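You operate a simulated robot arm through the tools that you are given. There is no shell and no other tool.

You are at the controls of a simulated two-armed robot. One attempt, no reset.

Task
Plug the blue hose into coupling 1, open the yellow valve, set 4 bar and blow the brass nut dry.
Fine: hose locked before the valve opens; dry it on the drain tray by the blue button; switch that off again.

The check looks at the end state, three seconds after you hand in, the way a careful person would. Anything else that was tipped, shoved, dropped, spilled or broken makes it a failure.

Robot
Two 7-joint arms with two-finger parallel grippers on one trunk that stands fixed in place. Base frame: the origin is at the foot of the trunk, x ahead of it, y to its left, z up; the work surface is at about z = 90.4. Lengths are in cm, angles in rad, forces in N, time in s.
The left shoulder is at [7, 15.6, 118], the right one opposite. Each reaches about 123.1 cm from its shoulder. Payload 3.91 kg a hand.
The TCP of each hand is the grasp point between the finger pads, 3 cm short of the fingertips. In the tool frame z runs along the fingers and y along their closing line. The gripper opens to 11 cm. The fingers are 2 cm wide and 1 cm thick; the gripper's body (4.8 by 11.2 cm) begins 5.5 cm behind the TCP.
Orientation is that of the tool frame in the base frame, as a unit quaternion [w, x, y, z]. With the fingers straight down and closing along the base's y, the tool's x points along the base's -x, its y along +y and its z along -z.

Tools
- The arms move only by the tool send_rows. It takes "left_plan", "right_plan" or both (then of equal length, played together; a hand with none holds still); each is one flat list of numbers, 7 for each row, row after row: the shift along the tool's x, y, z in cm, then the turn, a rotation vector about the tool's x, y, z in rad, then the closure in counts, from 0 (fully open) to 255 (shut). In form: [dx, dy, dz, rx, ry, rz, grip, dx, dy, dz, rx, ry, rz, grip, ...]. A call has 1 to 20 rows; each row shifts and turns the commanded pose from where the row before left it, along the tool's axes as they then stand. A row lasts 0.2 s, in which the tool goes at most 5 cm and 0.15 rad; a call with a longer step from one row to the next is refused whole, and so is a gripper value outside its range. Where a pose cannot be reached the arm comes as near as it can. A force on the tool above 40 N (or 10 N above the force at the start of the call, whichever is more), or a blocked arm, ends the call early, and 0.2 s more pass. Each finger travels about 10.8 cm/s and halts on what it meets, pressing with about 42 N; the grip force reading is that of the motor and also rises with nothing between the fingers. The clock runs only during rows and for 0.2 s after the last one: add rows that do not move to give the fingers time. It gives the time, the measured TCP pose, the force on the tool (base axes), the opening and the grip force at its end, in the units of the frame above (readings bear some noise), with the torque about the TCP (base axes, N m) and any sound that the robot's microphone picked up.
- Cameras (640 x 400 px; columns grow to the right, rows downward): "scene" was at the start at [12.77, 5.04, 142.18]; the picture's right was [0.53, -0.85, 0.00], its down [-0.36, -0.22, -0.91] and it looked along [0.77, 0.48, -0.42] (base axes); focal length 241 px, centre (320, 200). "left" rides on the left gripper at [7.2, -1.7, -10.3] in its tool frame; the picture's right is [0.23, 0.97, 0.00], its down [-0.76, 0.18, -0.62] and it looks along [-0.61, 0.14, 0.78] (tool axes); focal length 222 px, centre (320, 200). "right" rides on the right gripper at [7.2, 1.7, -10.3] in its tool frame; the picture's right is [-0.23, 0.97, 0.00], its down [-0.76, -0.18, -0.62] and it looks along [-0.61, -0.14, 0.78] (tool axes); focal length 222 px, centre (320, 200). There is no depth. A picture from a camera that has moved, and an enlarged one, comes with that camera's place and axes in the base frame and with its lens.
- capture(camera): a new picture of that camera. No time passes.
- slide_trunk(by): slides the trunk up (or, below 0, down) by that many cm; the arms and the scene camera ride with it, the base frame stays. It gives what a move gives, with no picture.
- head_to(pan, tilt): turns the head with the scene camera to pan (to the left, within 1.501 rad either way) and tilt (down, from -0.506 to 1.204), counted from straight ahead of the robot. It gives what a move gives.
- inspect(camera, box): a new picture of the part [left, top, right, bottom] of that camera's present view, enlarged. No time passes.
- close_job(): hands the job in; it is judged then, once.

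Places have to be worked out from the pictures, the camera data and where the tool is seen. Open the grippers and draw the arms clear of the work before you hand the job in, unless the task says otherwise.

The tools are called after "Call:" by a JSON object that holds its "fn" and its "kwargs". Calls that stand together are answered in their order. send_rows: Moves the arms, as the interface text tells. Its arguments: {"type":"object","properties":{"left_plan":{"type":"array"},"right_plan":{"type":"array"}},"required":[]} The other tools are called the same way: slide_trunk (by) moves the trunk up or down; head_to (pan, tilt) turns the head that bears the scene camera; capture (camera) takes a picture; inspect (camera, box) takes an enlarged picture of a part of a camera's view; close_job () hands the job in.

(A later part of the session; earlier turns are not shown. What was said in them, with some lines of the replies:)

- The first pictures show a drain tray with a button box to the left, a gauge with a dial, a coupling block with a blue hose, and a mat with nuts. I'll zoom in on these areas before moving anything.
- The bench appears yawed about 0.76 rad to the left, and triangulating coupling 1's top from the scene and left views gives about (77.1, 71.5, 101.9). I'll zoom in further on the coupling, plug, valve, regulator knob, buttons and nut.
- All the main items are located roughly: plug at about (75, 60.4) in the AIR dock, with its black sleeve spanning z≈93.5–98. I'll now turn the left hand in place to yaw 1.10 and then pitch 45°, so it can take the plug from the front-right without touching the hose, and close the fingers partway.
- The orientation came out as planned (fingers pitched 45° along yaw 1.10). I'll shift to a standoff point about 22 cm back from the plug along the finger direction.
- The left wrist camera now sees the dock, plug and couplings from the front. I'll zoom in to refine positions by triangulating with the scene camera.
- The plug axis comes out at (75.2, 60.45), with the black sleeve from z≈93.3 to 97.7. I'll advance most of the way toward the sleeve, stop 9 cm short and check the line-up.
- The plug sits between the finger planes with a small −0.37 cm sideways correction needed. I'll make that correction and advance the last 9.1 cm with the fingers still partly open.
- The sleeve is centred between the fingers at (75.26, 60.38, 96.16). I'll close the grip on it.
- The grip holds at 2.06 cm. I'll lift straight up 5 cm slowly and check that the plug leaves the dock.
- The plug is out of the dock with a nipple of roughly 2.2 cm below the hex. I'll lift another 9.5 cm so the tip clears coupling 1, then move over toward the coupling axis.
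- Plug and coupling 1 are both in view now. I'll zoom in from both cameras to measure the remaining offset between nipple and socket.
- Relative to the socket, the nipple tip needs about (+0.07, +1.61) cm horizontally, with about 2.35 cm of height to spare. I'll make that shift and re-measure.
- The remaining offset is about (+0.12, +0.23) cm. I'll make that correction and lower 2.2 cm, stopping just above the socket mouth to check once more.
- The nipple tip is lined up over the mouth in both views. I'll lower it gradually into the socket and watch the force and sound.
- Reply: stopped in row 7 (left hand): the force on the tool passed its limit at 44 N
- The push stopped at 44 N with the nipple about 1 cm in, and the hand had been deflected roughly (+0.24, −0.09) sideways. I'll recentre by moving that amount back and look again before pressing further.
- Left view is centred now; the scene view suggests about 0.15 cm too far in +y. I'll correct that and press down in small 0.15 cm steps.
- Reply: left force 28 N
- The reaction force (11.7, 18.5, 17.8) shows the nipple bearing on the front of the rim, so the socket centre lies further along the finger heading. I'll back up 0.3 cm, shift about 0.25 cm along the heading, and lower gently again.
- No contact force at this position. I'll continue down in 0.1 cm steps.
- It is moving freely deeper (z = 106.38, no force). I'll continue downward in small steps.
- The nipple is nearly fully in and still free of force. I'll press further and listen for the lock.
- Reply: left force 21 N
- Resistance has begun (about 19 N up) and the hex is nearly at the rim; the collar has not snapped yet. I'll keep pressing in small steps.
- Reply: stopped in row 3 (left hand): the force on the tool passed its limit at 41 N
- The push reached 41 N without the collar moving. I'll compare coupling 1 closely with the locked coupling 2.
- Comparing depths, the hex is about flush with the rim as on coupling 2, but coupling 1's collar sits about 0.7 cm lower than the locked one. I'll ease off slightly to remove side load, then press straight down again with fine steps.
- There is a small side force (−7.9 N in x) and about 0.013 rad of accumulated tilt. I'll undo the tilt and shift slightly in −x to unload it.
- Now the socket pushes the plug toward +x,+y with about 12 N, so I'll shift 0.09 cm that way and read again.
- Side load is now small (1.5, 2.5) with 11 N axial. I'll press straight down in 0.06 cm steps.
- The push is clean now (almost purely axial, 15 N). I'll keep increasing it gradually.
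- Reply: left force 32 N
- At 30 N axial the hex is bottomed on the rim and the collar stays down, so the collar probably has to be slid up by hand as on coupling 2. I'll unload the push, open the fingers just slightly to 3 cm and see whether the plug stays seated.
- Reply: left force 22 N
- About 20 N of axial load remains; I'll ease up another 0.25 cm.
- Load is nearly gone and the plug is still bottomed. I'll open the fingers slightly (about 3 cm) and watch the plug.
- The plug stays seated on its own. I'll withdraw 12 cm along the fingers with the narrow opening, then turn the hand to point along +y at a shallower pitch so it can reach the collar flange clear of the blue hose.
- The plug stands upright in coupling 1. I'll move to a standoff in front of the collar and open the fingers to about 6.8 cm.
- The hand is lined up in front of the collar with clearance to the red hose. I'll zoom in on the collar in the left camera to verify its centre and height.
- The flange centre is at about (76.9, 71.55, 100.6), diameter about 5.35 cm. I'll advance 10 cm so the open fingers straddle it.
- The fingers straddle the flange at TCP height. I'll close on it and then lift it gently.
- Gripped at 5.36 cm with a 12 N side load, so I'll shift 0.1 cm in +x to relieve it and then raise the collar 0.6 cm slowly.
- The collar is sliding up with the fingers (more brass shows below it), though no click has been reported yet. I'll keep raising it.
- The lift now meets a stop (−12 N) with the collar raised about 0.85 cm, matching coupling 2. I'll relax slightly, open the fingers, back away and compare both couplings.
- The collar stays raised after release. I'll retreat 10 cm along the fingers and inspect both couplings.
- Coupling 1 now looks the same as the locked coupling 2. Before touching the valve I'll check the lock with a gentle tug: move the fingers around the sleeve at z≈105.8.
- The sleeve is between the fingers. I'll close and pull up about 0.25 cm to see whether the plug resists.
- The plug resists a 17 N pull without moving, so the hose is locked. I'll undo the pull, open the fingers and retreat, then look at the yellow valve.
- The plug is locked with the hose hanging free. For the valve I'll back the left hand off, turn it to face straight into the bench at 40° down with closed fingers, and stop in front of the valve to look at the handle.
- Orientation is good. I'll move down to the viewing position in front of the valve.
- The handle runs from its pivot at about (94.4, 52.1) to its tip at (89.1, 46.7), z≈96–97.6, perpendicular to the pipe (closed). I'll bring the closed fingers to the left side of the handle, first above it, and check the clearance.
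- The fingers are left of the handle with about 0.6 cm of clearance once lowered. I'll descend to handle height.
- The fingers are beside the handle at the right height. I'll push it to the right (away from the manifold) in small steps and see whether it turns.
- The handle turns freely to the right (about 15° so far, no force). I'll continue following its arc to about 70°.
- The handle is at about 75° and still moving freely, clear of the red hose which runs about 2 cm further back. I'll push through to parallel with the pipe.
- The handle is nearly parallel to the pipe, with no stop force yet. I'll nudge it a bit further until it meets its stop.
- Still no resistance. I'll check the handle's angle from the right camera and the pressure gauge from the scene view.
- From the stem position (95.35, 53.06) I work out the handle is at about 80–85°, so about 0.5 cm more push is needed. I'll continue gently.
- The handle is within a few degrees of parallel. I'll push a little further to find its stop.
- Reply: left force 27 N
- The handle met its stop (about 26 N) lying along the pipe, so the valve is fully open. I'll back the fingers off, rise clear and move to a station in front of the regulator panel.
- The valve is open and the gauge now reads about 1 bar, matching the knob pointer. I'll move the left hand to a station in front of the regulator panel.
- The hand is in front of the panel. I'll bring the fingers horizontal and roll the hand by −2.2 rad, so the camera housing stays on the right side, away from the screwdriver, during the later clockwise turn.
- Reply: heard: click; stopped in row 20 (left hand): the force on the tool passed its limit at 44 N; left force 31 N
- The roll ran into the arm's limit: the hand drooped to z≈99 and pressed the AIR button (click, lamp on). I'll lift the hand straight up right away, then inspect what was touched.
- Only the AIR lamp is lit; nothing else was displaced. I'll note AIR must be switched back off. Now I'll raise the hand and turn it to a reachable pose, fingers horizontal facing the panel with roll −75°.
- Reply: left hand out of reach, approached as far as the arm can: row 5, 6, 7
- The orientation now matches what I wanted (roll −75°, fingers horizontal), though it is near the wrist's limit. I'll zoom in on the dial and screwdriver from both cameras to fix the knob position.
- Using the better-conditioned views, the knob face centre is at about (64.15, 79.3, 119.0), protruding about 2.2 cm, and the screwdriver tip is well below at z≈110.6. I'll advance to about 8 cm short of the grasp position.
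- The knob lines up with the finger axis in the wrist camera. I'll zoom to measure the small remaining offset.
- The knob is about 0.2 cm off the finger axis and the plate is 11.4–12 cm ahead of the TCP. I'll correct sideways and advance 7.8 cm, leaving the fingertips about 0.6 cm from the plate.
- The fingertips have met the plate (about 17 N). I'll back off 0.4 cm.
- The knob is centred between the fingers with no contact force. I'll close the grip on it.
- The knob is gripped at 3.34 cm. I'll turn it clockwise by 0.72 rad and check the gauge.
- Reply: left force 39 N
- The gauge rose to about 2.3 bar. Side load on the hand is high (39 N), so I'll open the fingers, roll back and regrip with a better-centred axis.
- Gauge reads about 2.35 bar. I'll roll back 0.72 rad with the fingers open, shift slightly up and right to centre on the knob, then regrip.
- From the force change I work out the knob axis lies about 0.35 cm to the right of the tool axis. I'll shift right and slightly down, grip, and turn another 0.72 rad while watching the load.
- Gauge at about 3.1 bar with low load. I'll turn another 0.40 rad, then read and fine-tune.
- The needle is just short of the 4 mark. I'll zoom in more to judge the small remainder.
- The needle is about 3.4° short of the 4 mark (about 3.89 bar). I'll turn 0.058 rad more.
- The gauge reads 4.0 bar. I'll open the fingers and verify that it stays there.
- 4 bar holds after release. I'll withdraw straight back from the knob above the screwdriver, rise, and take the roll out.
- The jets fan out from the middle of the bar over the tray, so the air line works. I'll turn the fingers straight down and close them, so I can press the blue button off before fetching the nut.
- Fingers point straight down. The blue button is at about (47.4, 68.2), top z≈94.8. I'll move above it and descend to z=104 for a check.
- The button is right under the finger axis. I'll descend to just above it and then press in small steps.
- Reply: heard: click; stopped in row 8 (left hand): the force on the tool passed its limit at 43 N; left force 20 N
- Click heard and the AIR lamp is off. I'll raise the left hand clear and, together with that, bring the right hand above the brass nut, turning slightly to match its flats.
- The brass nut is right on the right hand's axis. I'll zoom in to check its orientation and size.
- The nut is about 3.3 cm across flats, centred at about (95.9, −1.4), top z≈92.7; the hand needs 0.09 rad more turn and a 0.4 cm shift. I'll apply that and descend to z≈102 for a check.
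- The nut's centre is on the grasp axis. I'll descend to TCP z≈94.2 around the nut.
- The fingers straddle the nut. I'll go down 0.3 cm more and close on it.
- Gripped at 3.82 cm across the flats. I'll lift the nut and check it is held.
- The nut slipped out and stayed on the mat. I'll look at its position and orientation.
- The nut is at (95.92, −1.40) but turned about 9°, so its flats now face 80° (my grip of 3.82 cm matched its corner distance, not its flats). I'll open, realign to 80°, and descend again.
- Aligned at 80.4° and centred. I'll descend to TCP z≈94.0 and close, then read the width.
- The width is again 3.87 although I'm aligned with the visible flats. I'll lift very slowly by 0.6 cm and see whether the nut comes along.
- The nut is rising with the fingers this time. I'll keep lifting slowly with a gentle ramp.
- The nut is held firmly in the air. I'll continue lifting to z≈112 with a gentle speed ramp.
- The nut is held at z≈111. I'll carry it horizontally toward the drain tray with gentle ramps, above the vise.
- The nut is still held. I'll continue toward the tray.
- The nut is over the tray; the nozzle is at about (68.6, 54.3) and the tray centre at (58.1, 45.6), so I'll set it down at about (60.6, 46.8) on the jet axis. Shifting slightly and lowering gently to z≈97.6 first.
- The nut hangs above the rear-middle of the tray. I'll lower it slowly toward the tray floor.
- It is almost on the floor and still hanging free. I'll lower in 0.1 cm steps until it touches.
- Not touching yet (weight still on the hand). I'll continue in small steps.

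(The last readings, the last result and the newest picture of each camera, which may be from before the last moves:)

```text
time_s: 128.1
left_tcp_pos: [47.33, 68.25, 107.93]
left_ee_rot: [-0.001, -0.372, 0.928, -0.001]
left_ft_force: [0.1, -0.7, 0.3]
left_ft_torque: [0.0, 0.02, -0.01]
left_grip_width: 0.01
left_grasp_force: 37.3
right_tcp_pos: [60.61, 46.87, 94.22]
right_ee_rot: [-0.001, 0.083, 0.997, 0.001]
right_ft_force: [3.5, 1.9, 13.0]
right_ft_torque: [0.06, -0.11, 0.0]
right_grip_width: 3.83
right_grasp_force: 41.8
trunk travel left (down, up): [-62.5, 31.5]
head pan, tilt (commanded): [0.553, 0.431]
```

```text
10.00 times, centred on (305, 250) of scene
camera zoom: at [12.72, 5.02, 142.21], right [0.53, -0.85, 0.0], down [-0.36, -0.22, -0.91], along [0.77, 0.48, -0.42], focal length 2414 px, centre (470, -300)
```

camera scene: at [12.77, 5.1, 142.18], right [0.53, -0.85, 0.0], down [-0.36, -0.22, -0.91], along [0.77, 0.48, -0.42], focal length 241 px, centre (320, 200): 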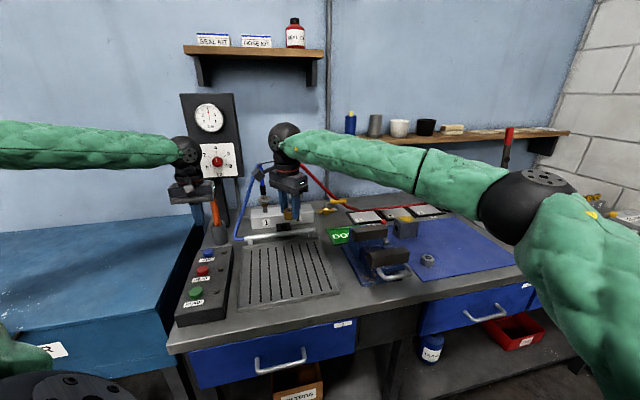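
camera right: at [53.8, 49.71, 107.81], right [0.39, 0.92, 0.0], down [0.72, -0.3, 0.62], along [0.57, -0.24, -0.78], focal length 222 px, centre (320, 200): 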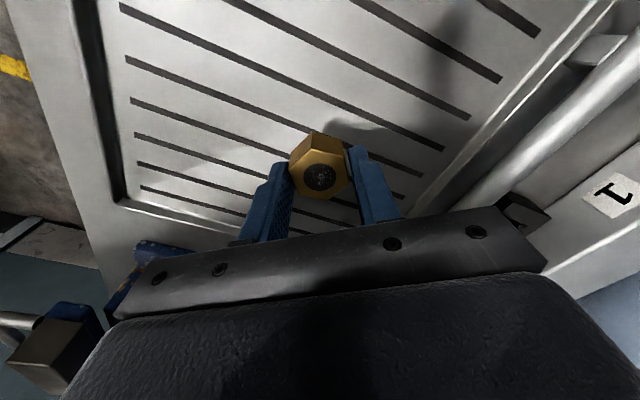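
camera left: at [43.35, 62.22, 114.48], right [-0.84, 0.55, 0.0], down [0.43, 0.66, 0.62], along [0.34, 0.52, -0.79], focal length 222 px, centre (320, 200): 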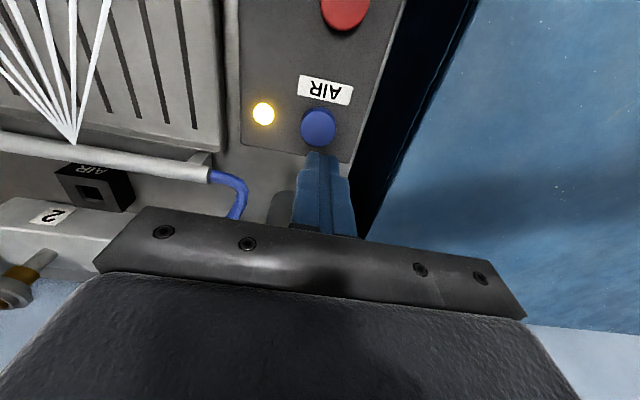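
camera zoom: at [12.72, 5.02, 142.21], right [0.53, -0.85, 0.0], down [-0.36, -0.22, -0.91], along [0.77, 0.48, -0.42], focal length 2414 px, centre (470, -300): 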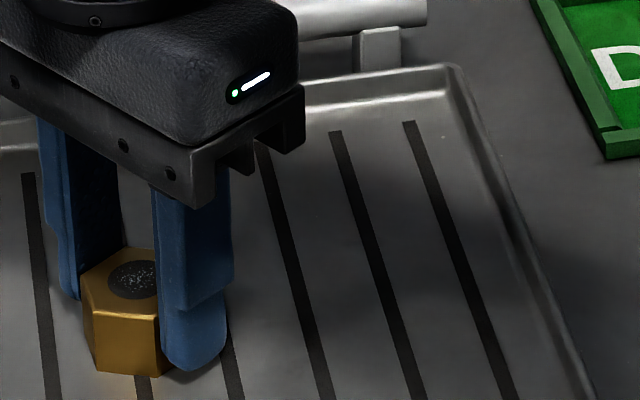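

The nut is on the tray floor (13 N reaction). I'll ease off slightly, open the fingers and rise.

Call:
{"fn": "send_rows", "kwargs": {"right_plan": [0, 0, -0.1, 0, 0, 0, 255, 0, 0, 0, 0, 0, 0, 150, 0, 0, 0, 0, 0, 0, 120, 0, 0, 0, 0, 0, 0, 120, 0, 0, -0.5, 0, 0, 0, 120, 0, 0, -1, 0, 0, 0, 120, 0, 0, -2, 0, 0, 0, 120, 0, 0, -2.5, 0, 0, 0, 120, 0, 0, 0, 0, 0, 0, 120]}}

Call:
{"fn": "inspect", "kwargs": {"camera": "scene", "box": [230, 210, 350, 300]}}

Call:
{"fn": "capture", "kwargs": {"camera": "right"}}

```text
time_s: 130.1
left_tcp_pos: [47.37, 68.21, 108.08]
left_ee_rot: [-0.001, -0.372, 0.928, -0.001]
left_ft_force: [0.1, -0.7, -0.5]
left_ft_torque: [-0.03, 0.02, -0.01]
left_grip_width: 0.0
left_grasp_force: 37.2
right_tcp_pos: [60.64, 46.98, 100.21]
right_ee_rot: [-0.001, 0.083, 0.997, 0.0]
right_ft_force: [-1.0, 0.6, 0.0]
right_ft_torque: [-0.02, 0.04, 0.0]
right_grip_width: 5.82
right_grasp_force: 0.1
trunk travel left (down, up): [-62.5, 31.5]
head pan, tilt (commanded): [0.553, 0.431]
```

```text
4.44 times, centred on (290, 255) of scene
camera zoom: at [12.81, 5.09, 142.17], right [0.53, -0.85, 0.0], down [-0.36, -0.22, -0.91], along [0.77, 0.48, -0.42], focal length 1073 px, centre (453, -44)
```

zoom: 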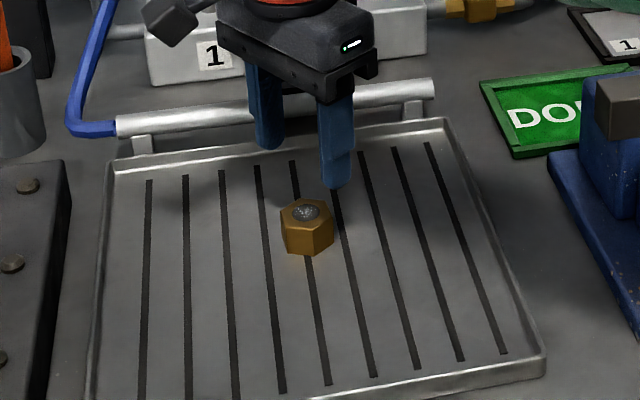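

```text
taken
camera right: at [53.82, 49.77, 110.36], right [0.39, 0.92, 0.0], down [0.72, -0.3, 0.62], along [0.57, -0.24, -0.78], focal length 222 px, centre (320, 200)
```

right: 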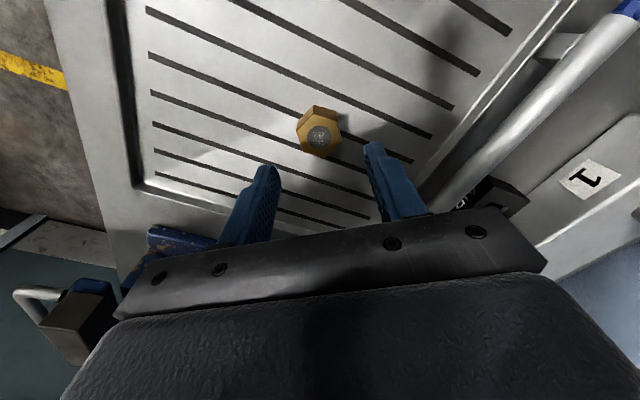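

The nut stands upright in the middle of the tray on the jet axis. I'll withdraw the right hand up and back to its side.

Call:
{"fn": "send_rows", "kwargs": {"right_plan": [0, 0, -3, 0, 0, 0, 120, 0, 0, -4.5, 0, 0, 0, 120, 0, 0, -4.5, 0, 0, 0, 120, 0, 0, -4.5, 0, 0, 0, 120, 0, 0, -4.5, 0, 0, 0, 120, -2.45, -2.77, -1, 0, 0, 0, 60, -2.45, -2.77, -1, 0, 0, 0, 60, -2.45, -2.77, -1, 0, 0, 0, 0, -2.45, -2.77, -1, 0, 0, 0, 0, -2.45, -2.77, -1, 0, 0, 0, 0, -2.45, -2.77, -1, 0, 0, 0, 0, -2.45, -2.77, -1, 0, 0, 0, 0, -2.45, -2.77, -1, 0, 0, 0, 0, -2.45, -2.77, -1, 0, 0, 0, 0, -2.45, -2.77, -1, 0, 0, 0, 0, -2.45, -2.77, 0, 0, 0, 0, 0, -2.45, -2.77, 0, 0, 0, 0, 0, 0, 0, 0, 0, 0, 0, 0]}}

Call:
{"fn": "capture", "kwargs": {"camera": "scene"}}

Call:
{"fn": "inspect", "kwargs": {"camera": "scene", "box": [180, 180, 340, 300]}}

Call:
{"fn": "inspect", "kwargs": {"camera": "scene", "box": [270, 240, 310, 270]}}

```text
time_s: 133.9
left_tcp_pos: [47.31, 68.36, 108.05]
left_ee_rot: [-0.001, -0.372, 0.928, -0.002]
left_ft_force: [0.0, 0.7, -0.5]
left_ft_torque: [-0.06, -0.01, 0.0]
left_grip_width: 0.02
left_grasp_force: 38.2
right_tcp_pos: [83.74, 9.38, 131.21]
right_ee_rot: [-0.001, 0.084, 0.996, -0.001]
right_ft_force: [0.0, -0.1, 0.8]
right_ft_torque: [0.01, -0.01, -0.01]
right_grip_width: 10.98
right_grasp_force: 0.0
trunk travel left (down, up): [-62.5, 31.5]
head pan, tilt (commanded): [0.553, 0.431]
```

```text
taken
camera scene: at [12.75, 5.14, 142.18], right [0.53, -0.85, 0.0], down [-0.36, -0.22, -0.91], along [0.77, 0.48, -0.42], focal length 241 px, centre (320, 200)
```

scene: 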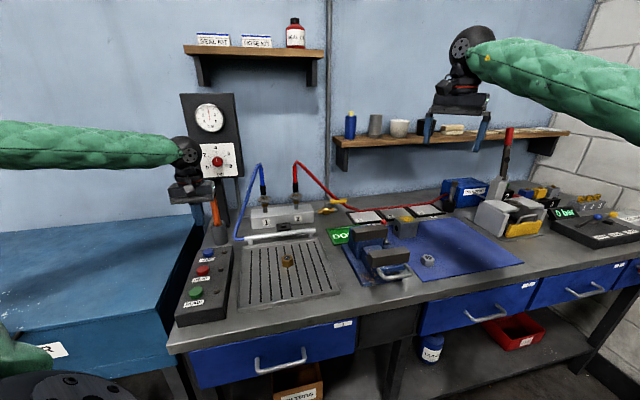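

```text
3.33 times, centred on (260, 240) of scene
camera zoom: at [12.75, 5.14, 142.18], right [0.53, -0.85, 0.0], down [-0.36, -0.22, -0.91], along [0.77, 0.48, -0.42], focal length 805 px, centre (520, 67)
```

zoom: 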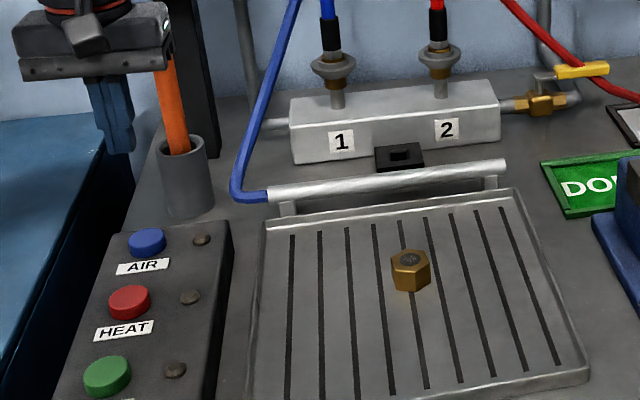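

```text
13.33 times, centred on (290, 255) of scene
camera zoom: at [12.75, 5.14, 142.18], right [0.53, -0.85, 0.0], down [-0.36, -0.22, -0.91], along [0.77, 0.48, -0.42], focal length 3219 px, centre (720, -533)
```

zoom: 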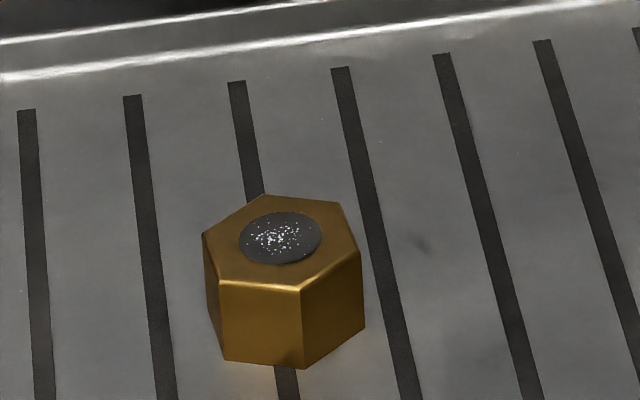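

Nut is in place, still wet (droplets visible), gauge at 4 bar, AIR off. Now I'll press the blue button with the left hand, using small steps.

Call:
{"fn": "send_rows", "kwargs": {"left_plan": [0, 0, 3, 0, 0, 0, 255, 0, 0, 3, 0, 0, 0, 255, 0, 0, 2.8, 0, 0, 0, 255, 0, 0, 0, 0, 0, 0, 255, 0, 0, 0.2, 0, 0, 0, 255, 0, 0, 0.2, 0, 0, 0, 255, 0, 0, 0.2, 0, 0, 0, 255, 0, 0, 0.2, 0, 0, 0, 255]}}

Call:
{"fn": "inspect", "kwargs": {"camera": "scene", "box": [180, 180, 340, 300]}}

```text
time_s: 135.7
left_tcp_pos: [47.28, 68.09, 98.44]
left_ee_rot: [-0.002, -0.372, 0.928, -0.002]
left_ft_force: [0.1, 0.9, 1.6]
left_ft_torque: [-0.01, -0.02, -0.01]
left_grip_width: 0.0
left_grasp_force: 37.7
right_tcp_pos: [83.79, 9.26, 131.24]
right_ee_rot: [0.0, 0.084, 0.996, 0.001]
right_ft_force: [0.5, -0.3, 0.4]
right_ft_torque: [0.01, -0.03, -0.04]
right_grip_width: 11.0
right_grasp_force: 0.1
trunk travel left (down, up): [-62.5, 31.5]
head pan, tilt (commanded): [0.553, 0.431]
heard: click
```

```text
3.33 times, centred on (260, 240) of scene
camera zoom: at [12.77, 5.03, 142.19], right [0.53, -0.85, 0.0], down [-0.36, -0.22, -0.91], along [0.77, 0.48, -0.42], focal length 805 px, centre (520, 67)
```

zoom: 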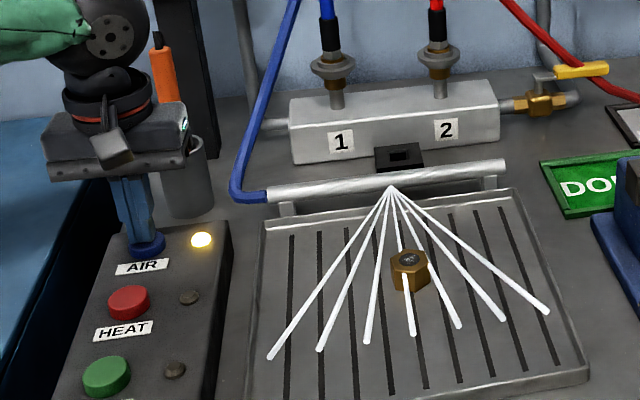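

The click came, the lamp is on and the jets blow right onto the nut. I'll lift the finger off the button and wait, then check the nut.

Call:
{"fn": "send_rows", "kwargs": {"left_plan": [0, 0, -1, 0, 0, 0, 255, 0, 0, -2, 0, 0, 0, 255, 0, 0, 0, 0, 0, 0, 255, 0, 0, 0, 0, 0, 0, 255, 0, 0, 0, 0, 0, 0, 255, 0, 0, 0, 0, 0, 0, 255, 0, 0, 0, 0, 0, 0, 255, 0, 0, 0, 0, 0, 0, 255, 0, 0, 0, 0, 0, 0, 255, 0, 0, 0, 0, 0, 0, 255, 0, 0, 0, 0, 0, 0, 255, 0, 0, 0, 0, 0, 0, 255, 0, 0, 0, 0, 0, 0, 255, 0, 0, 0, 0, 0, 0, 255, 0, 0, 0, 0, 0, 0, 255, 0, 0, 0, 0, 0, 0, 255, 0, 0, 0, 0, 0, 0, 255, 0, 0, 0, 0, 0, 0, 255, 0, 0, 0, 0, 0, 0, 255, 0, 0, 0, 0, 0, 0, 255]}}

Call:
{"fn": "inspect", "kwargs": {"camera": "scene", "box": [270, 240, 310, 270]}}

Call:
{"fn": "inspect", "kwargs": {"camera": "scene", "box": [180, 90, 340, 300]}}

```text
time_s: 139.9
left_tcp_pos: [47.13, 68.12, 101.46]
left_ee_rot: [-0.002, -0.372, 0.928, -0.001]
left_ft_force: [0.6, -0.5, 1.2]
left_ft_torque: [0.03, 0.01, -0.02]
left_grip_width: 0.0
left_grasp_force: 38.1
right_tcp_pos: [83.84, 9.26, 131.23]
right_ee_rot: [0.001, 0.083, 0.997, 0.0]
right_ft_force: [-0.2, 0.8, -0.7]
right_ft_torque: [-0.02, -0.02, 0.01]
right_grip_width: 10.99
right_grasp_force: 0.1
trunk travel left (down, up): [-62.5, 31.5]
head pan, tilt (commanded): [0.553, 0.431]
```

```text
13.33 times, centred on (290, 255) of scene
camera zoom: at [12.78, 5.05, 142.18], right [0.53, -0.85, 0.0], down [-0.36, -0.22, -0.91], along [0.77, 0.48, -0.42], focal length 3219 px, centre (720, -533)
```

zoom: 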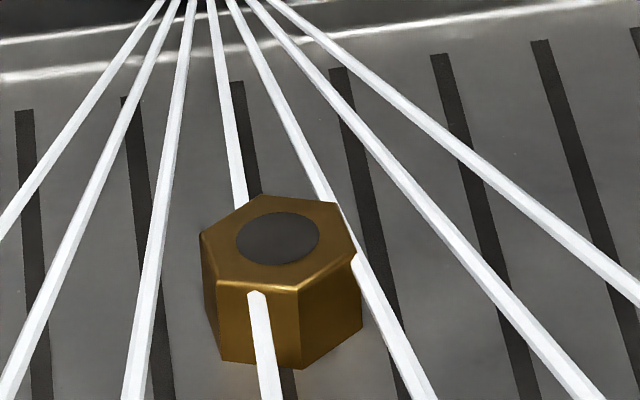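

```text
1.90 times, centred on (260, 195) of scene
camera zoom: at [12.78, 5.05, 142.18], right [0.53, -0.85, 0.0], down [-0.36, -0.22, -0.91], along [0.77, 0.48, -0.42], focal length 460 px, centre (434, 210)
```

zoom: 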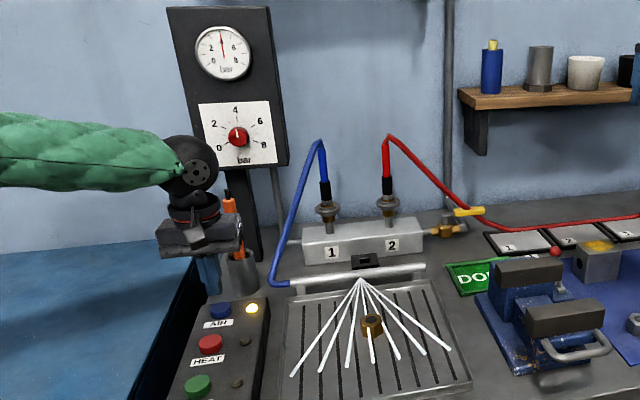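

The droplets are gone, so the nut is dry; the gauge still shows 4 bar. I'll let it blow about 2.5 s more and then press the button again to switch AIR off.

Call:
{"fn": "send_rows", "kwargs": {"left_plan": [0, 0, 0, 0, 0, 0, 255, 0, 0, 0, 0, 0, 0, 255, 0, 0, 0, 0, 0, 0, 255, 0, 0, 0, 0, 0, 0, 255, 0, 0, 0, 0, 0, 0, 255, 0, 0, 0, 0, 0, 0, 255, 0, 0, 0, 0, 0, 0, 255, 0, 0, 0, 0, 0, 0, 255, 0, 0, 0, 0, 0, 0, 255, 0, 0, 0, 0, 0, 0, 255, 0, 0, 0, 0, 0, 0, 255, 0, 0, 1.2, 0, 0, 0, 255, 0, 0, 1, 0, 0, 0, 255, 0, 0, 0, 0, 0, 0, 255, 0, 0, 0.2, 0, 0, 0, 255, 0, 0, 0.2, 0, 0, 0, 255, 0, 0, 0.2, 0, 0, 0, 255, 0, 0, 0.2, 0, 0, 0, 255]}}

Call:
{"fn": "inspect", "kwargs": {"camera": "scene", "box": [180, 180, 340, 300]}}

```text
time_s: 143.7
left_tcp_pos: [47.17, 68.16, 98.44]
left_ee_rot: [-0.001, -0.372, 0.928, -0.001]
left_ft_force: [1.0, 1.2, 2.9]
left_ft_torque: [0.02, 0.0, -0.01]
left_grip_width: 0.01
left_grasp_force: 37.4
right_tcp_pos: [83.87, 9.31, 131.17]
right_ee_rot: [0.001, 0.083, 0.997, 0.0]
right_ft_force: [-1.0, 0.5, 0.9]
right_ft_torque: [-0.01, 0.02, 0.03]
right_grip_width: 11.0
right_grasp_force: 0.0
trunk travel left (down, up): [-62.5, 31.5]
head pan, tilt (commanded): [0.553, 0.431]
heard: click
```

```text
3.33 times, centred on (260, 240) of scene
camera zoom: at [12.78, 5.04, 142.19], right [0.53, -0.85, 0.0], down [-0.36, -0.22, -0.91], along [0.77, 0.48, -0.42], focal length 805 px, centre (520, 67)
```

zoom: 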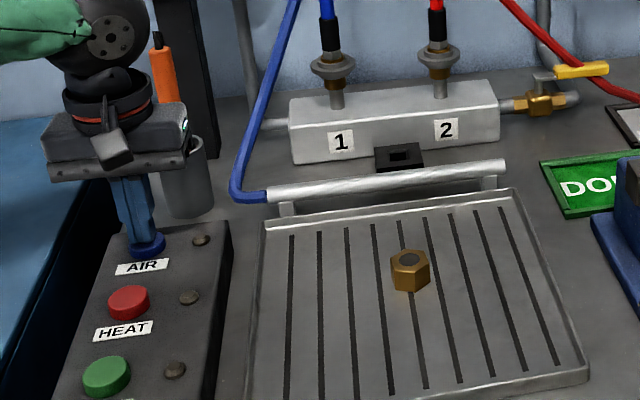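

Click, the lamp is off and the jets have stopped. I'll raise the left hand straight up, draw it back from the bench and open its gripper.

Call:
{"fn": "send_rows", "kwargs": {"left_plan": [0, 0, -1, 0, 0, 0, 255, 0, 0, -3, 0, 0, 0, 255, 0, 0, -4.5, 0, 0, 0, 255, 0, 0, -4.5, 0, 0, 0, 255, 0, 0, -4.5, 0, 0, 0, 255, 0, 0, -4.5, 0, 0, 0, 255, 0, 0, -4.5, 0, 0, 0, 255, 0, 0, -4.5, 0, 0, 0, 255, 4.2, -0.57, -1.7, 0, 0, 0, 200, 4.2, -0.57, -1.7, 0, 0, 0, 100, 4.2, -0.57, -1.7, 0, 0, 0, 0, 0, 0, 0, 0, 0, 0, 0, 0, 0, 0, 0, 0, 0, 0, 0, 0, 0, 0, 0, 0, 0]}}

Call:
{"fn": "capture", "kwargs": {"camera": "scene"}}

Call:
{"fn": "inspect", "kwargs": {"camera": "scene", "box": [180, 85, 340, 305]}}

Call:
{"fn": "inspect", "kwargs": {"camera": "scene", "box": [200, 100, 224, 122.5]}}

Call:
{"fn": "inspect", "kwargs": {"camera": "scene", "box": [250, 170, 350, 232]}}

Call:
{"fn": "inspect", "kwargs": {"camera": "scene", "box": [270, 240, 310, 270]}}

```text
time_s: 146.7
left_tcp_pos: [39.35, 58.03, 134.47]
left_ee_rot: [-0.001, -0.372, 0.928, -0.001]
left_ft_force: [-0.5, -0.6, 0.5]
left_ft_torque: [-0.01, 0.03, -0.01]
left_grip_width: 11.01
left_grasp_force: 0.0
right_tcp_pos: [83.82, 9.29, 131.2]
right_ee_rot: [0.001, 0.084, 0.997, 0.0]
right_ft_force: [-0.2, 0.7, -0.1]
right_ft_torque: [0.04, -0.02, 0.02]
right_grip_width: 11.02
right_grasp_force: 0.1
trunk travel left (down, up): [-62.5, 31.5]
head pan, tilt (commanded): [0.553, 0.431]
```

```text
taken
camera scene: at [12.76, 5.03, 142.19], right [0.53, -0.85, 0.0], down [-0.36, -0.22, -0.91], along [0.77, 0.48, -0.42], focal length 241 px, centre (320, 200)
```

scene: 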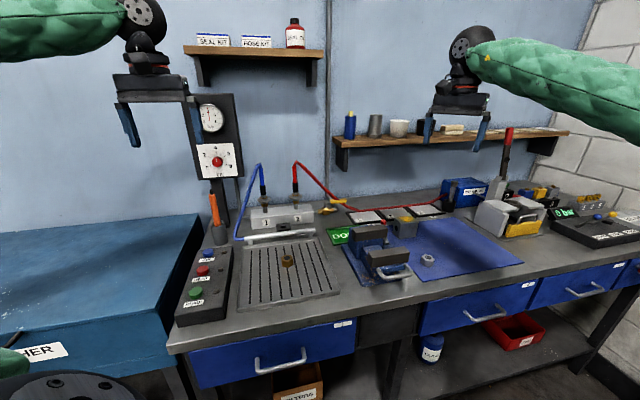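

```text
1.82 times, centred on (260, 195) of scene
camera zoom: at [12.76, 5.03, 142.19], right [0.53, -0.85, 0.0], down [-0.36, -0.22, -0.91], along [0.77, 0.48, -0.42], focal length 439 px, centre (429, 209)
```

zoom: 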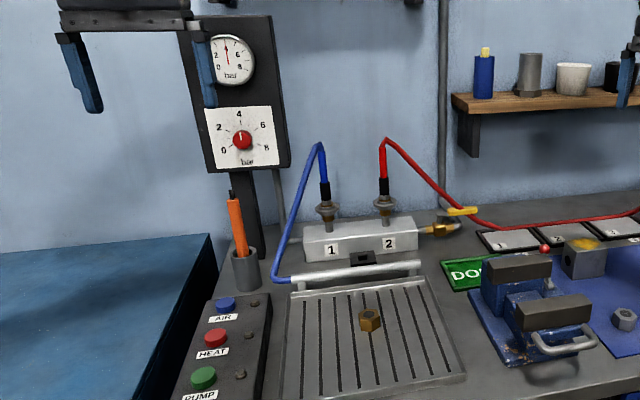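

```text
16.00 times, centred on (212, 111) of scene
camera zoom: at [12.76, 5.03, 142.19], right [0.53, -0.85, 0.0], down [-0.36, -0.22, -0.91], along [0.77, 0.48, -0.42], focal length 3862 px, centre (2048, 1620)
```

zoom: 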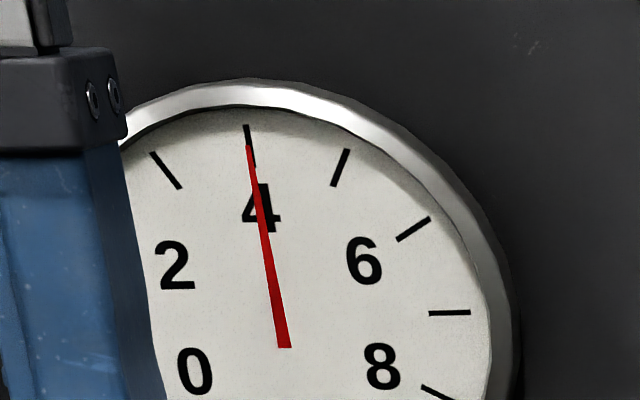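

```text
6.40 times, centred on (300, 201) of scene
camera zoom: at [12.76, 5.03, 142.19], right [0.53, -0.85, 0.0], down [-0.36, -0.22, -0.91], along [0.77, 0.48, -0.42], focal length 1545 px, centre (448, 194)
```

zoom: 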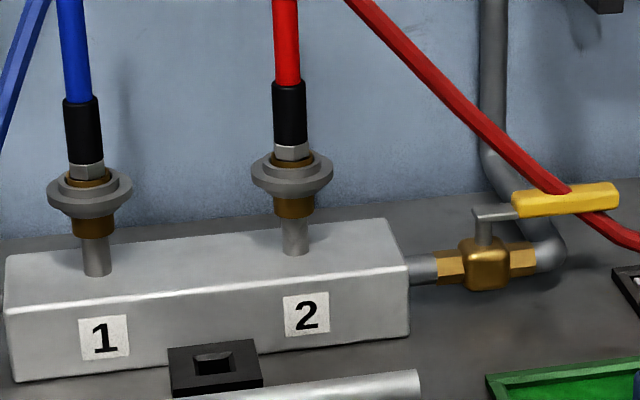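

```text
13.33 times, centred on (290, 255) of scene
camera zoom: at [12.76, 5.03, 142.19], right [0.53, -0.85, 0.0], down [-0.36, -0.22, -0.91], along [0.77, 0.48, -0.42], focal length 3219 px, centre (720, -533)
```

zoom: 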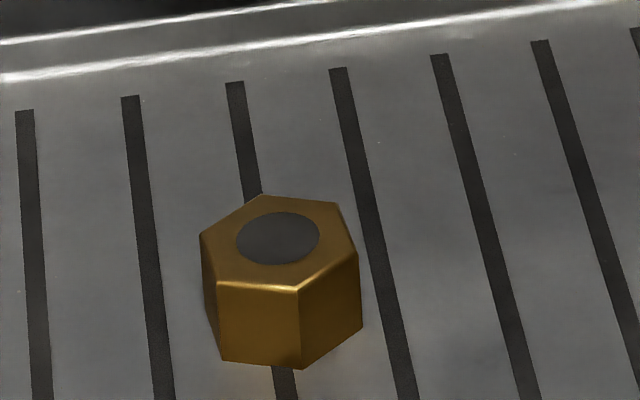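

Final state: the blue hose is in coupling 1 with its collar up, the valve handle lies along the pipe and the gauge reads 4 bar. The brass nut is dry on the tray, AIR is off, and both hands are open and clear. I'm handing the job in.

Call:
{"fn": "close_job", "kwargs": {}}

```text
The job is handed in.
```

The job is done and handed in. The blue hose is locked in coupling 1, the yellow valve is open, the gauge reads 4 bar and the brass nut is dry on the drain tray.

- **Hose:** it did not lock by pushing alone, so I slid the coupling collar up by hand. The plug held against a 17 N pull before I opened the valve.
- **Valve:** the handle is against its stop, lying along the pipe.
- **Drying:** I switched the air on at 4 bar with the blue button and let it run about 7 seconds. The water droplets were gone, and I then switched it off; its lamp is out.

Two things went wrong along the way:

- **Accidental air-on:** while turning the left hand toward the regulator, it ran into its reach limit, dropped about 25 cm and pressed the blue button. Air blew over the empty tray until I switched it off again. I saw nothing else moved or switched on.
- **Nut slipped once:** on my first try it slid out of the fingers and stayed upright on the mat. The second, slower lift held.

Both hands are open and clear of the work.
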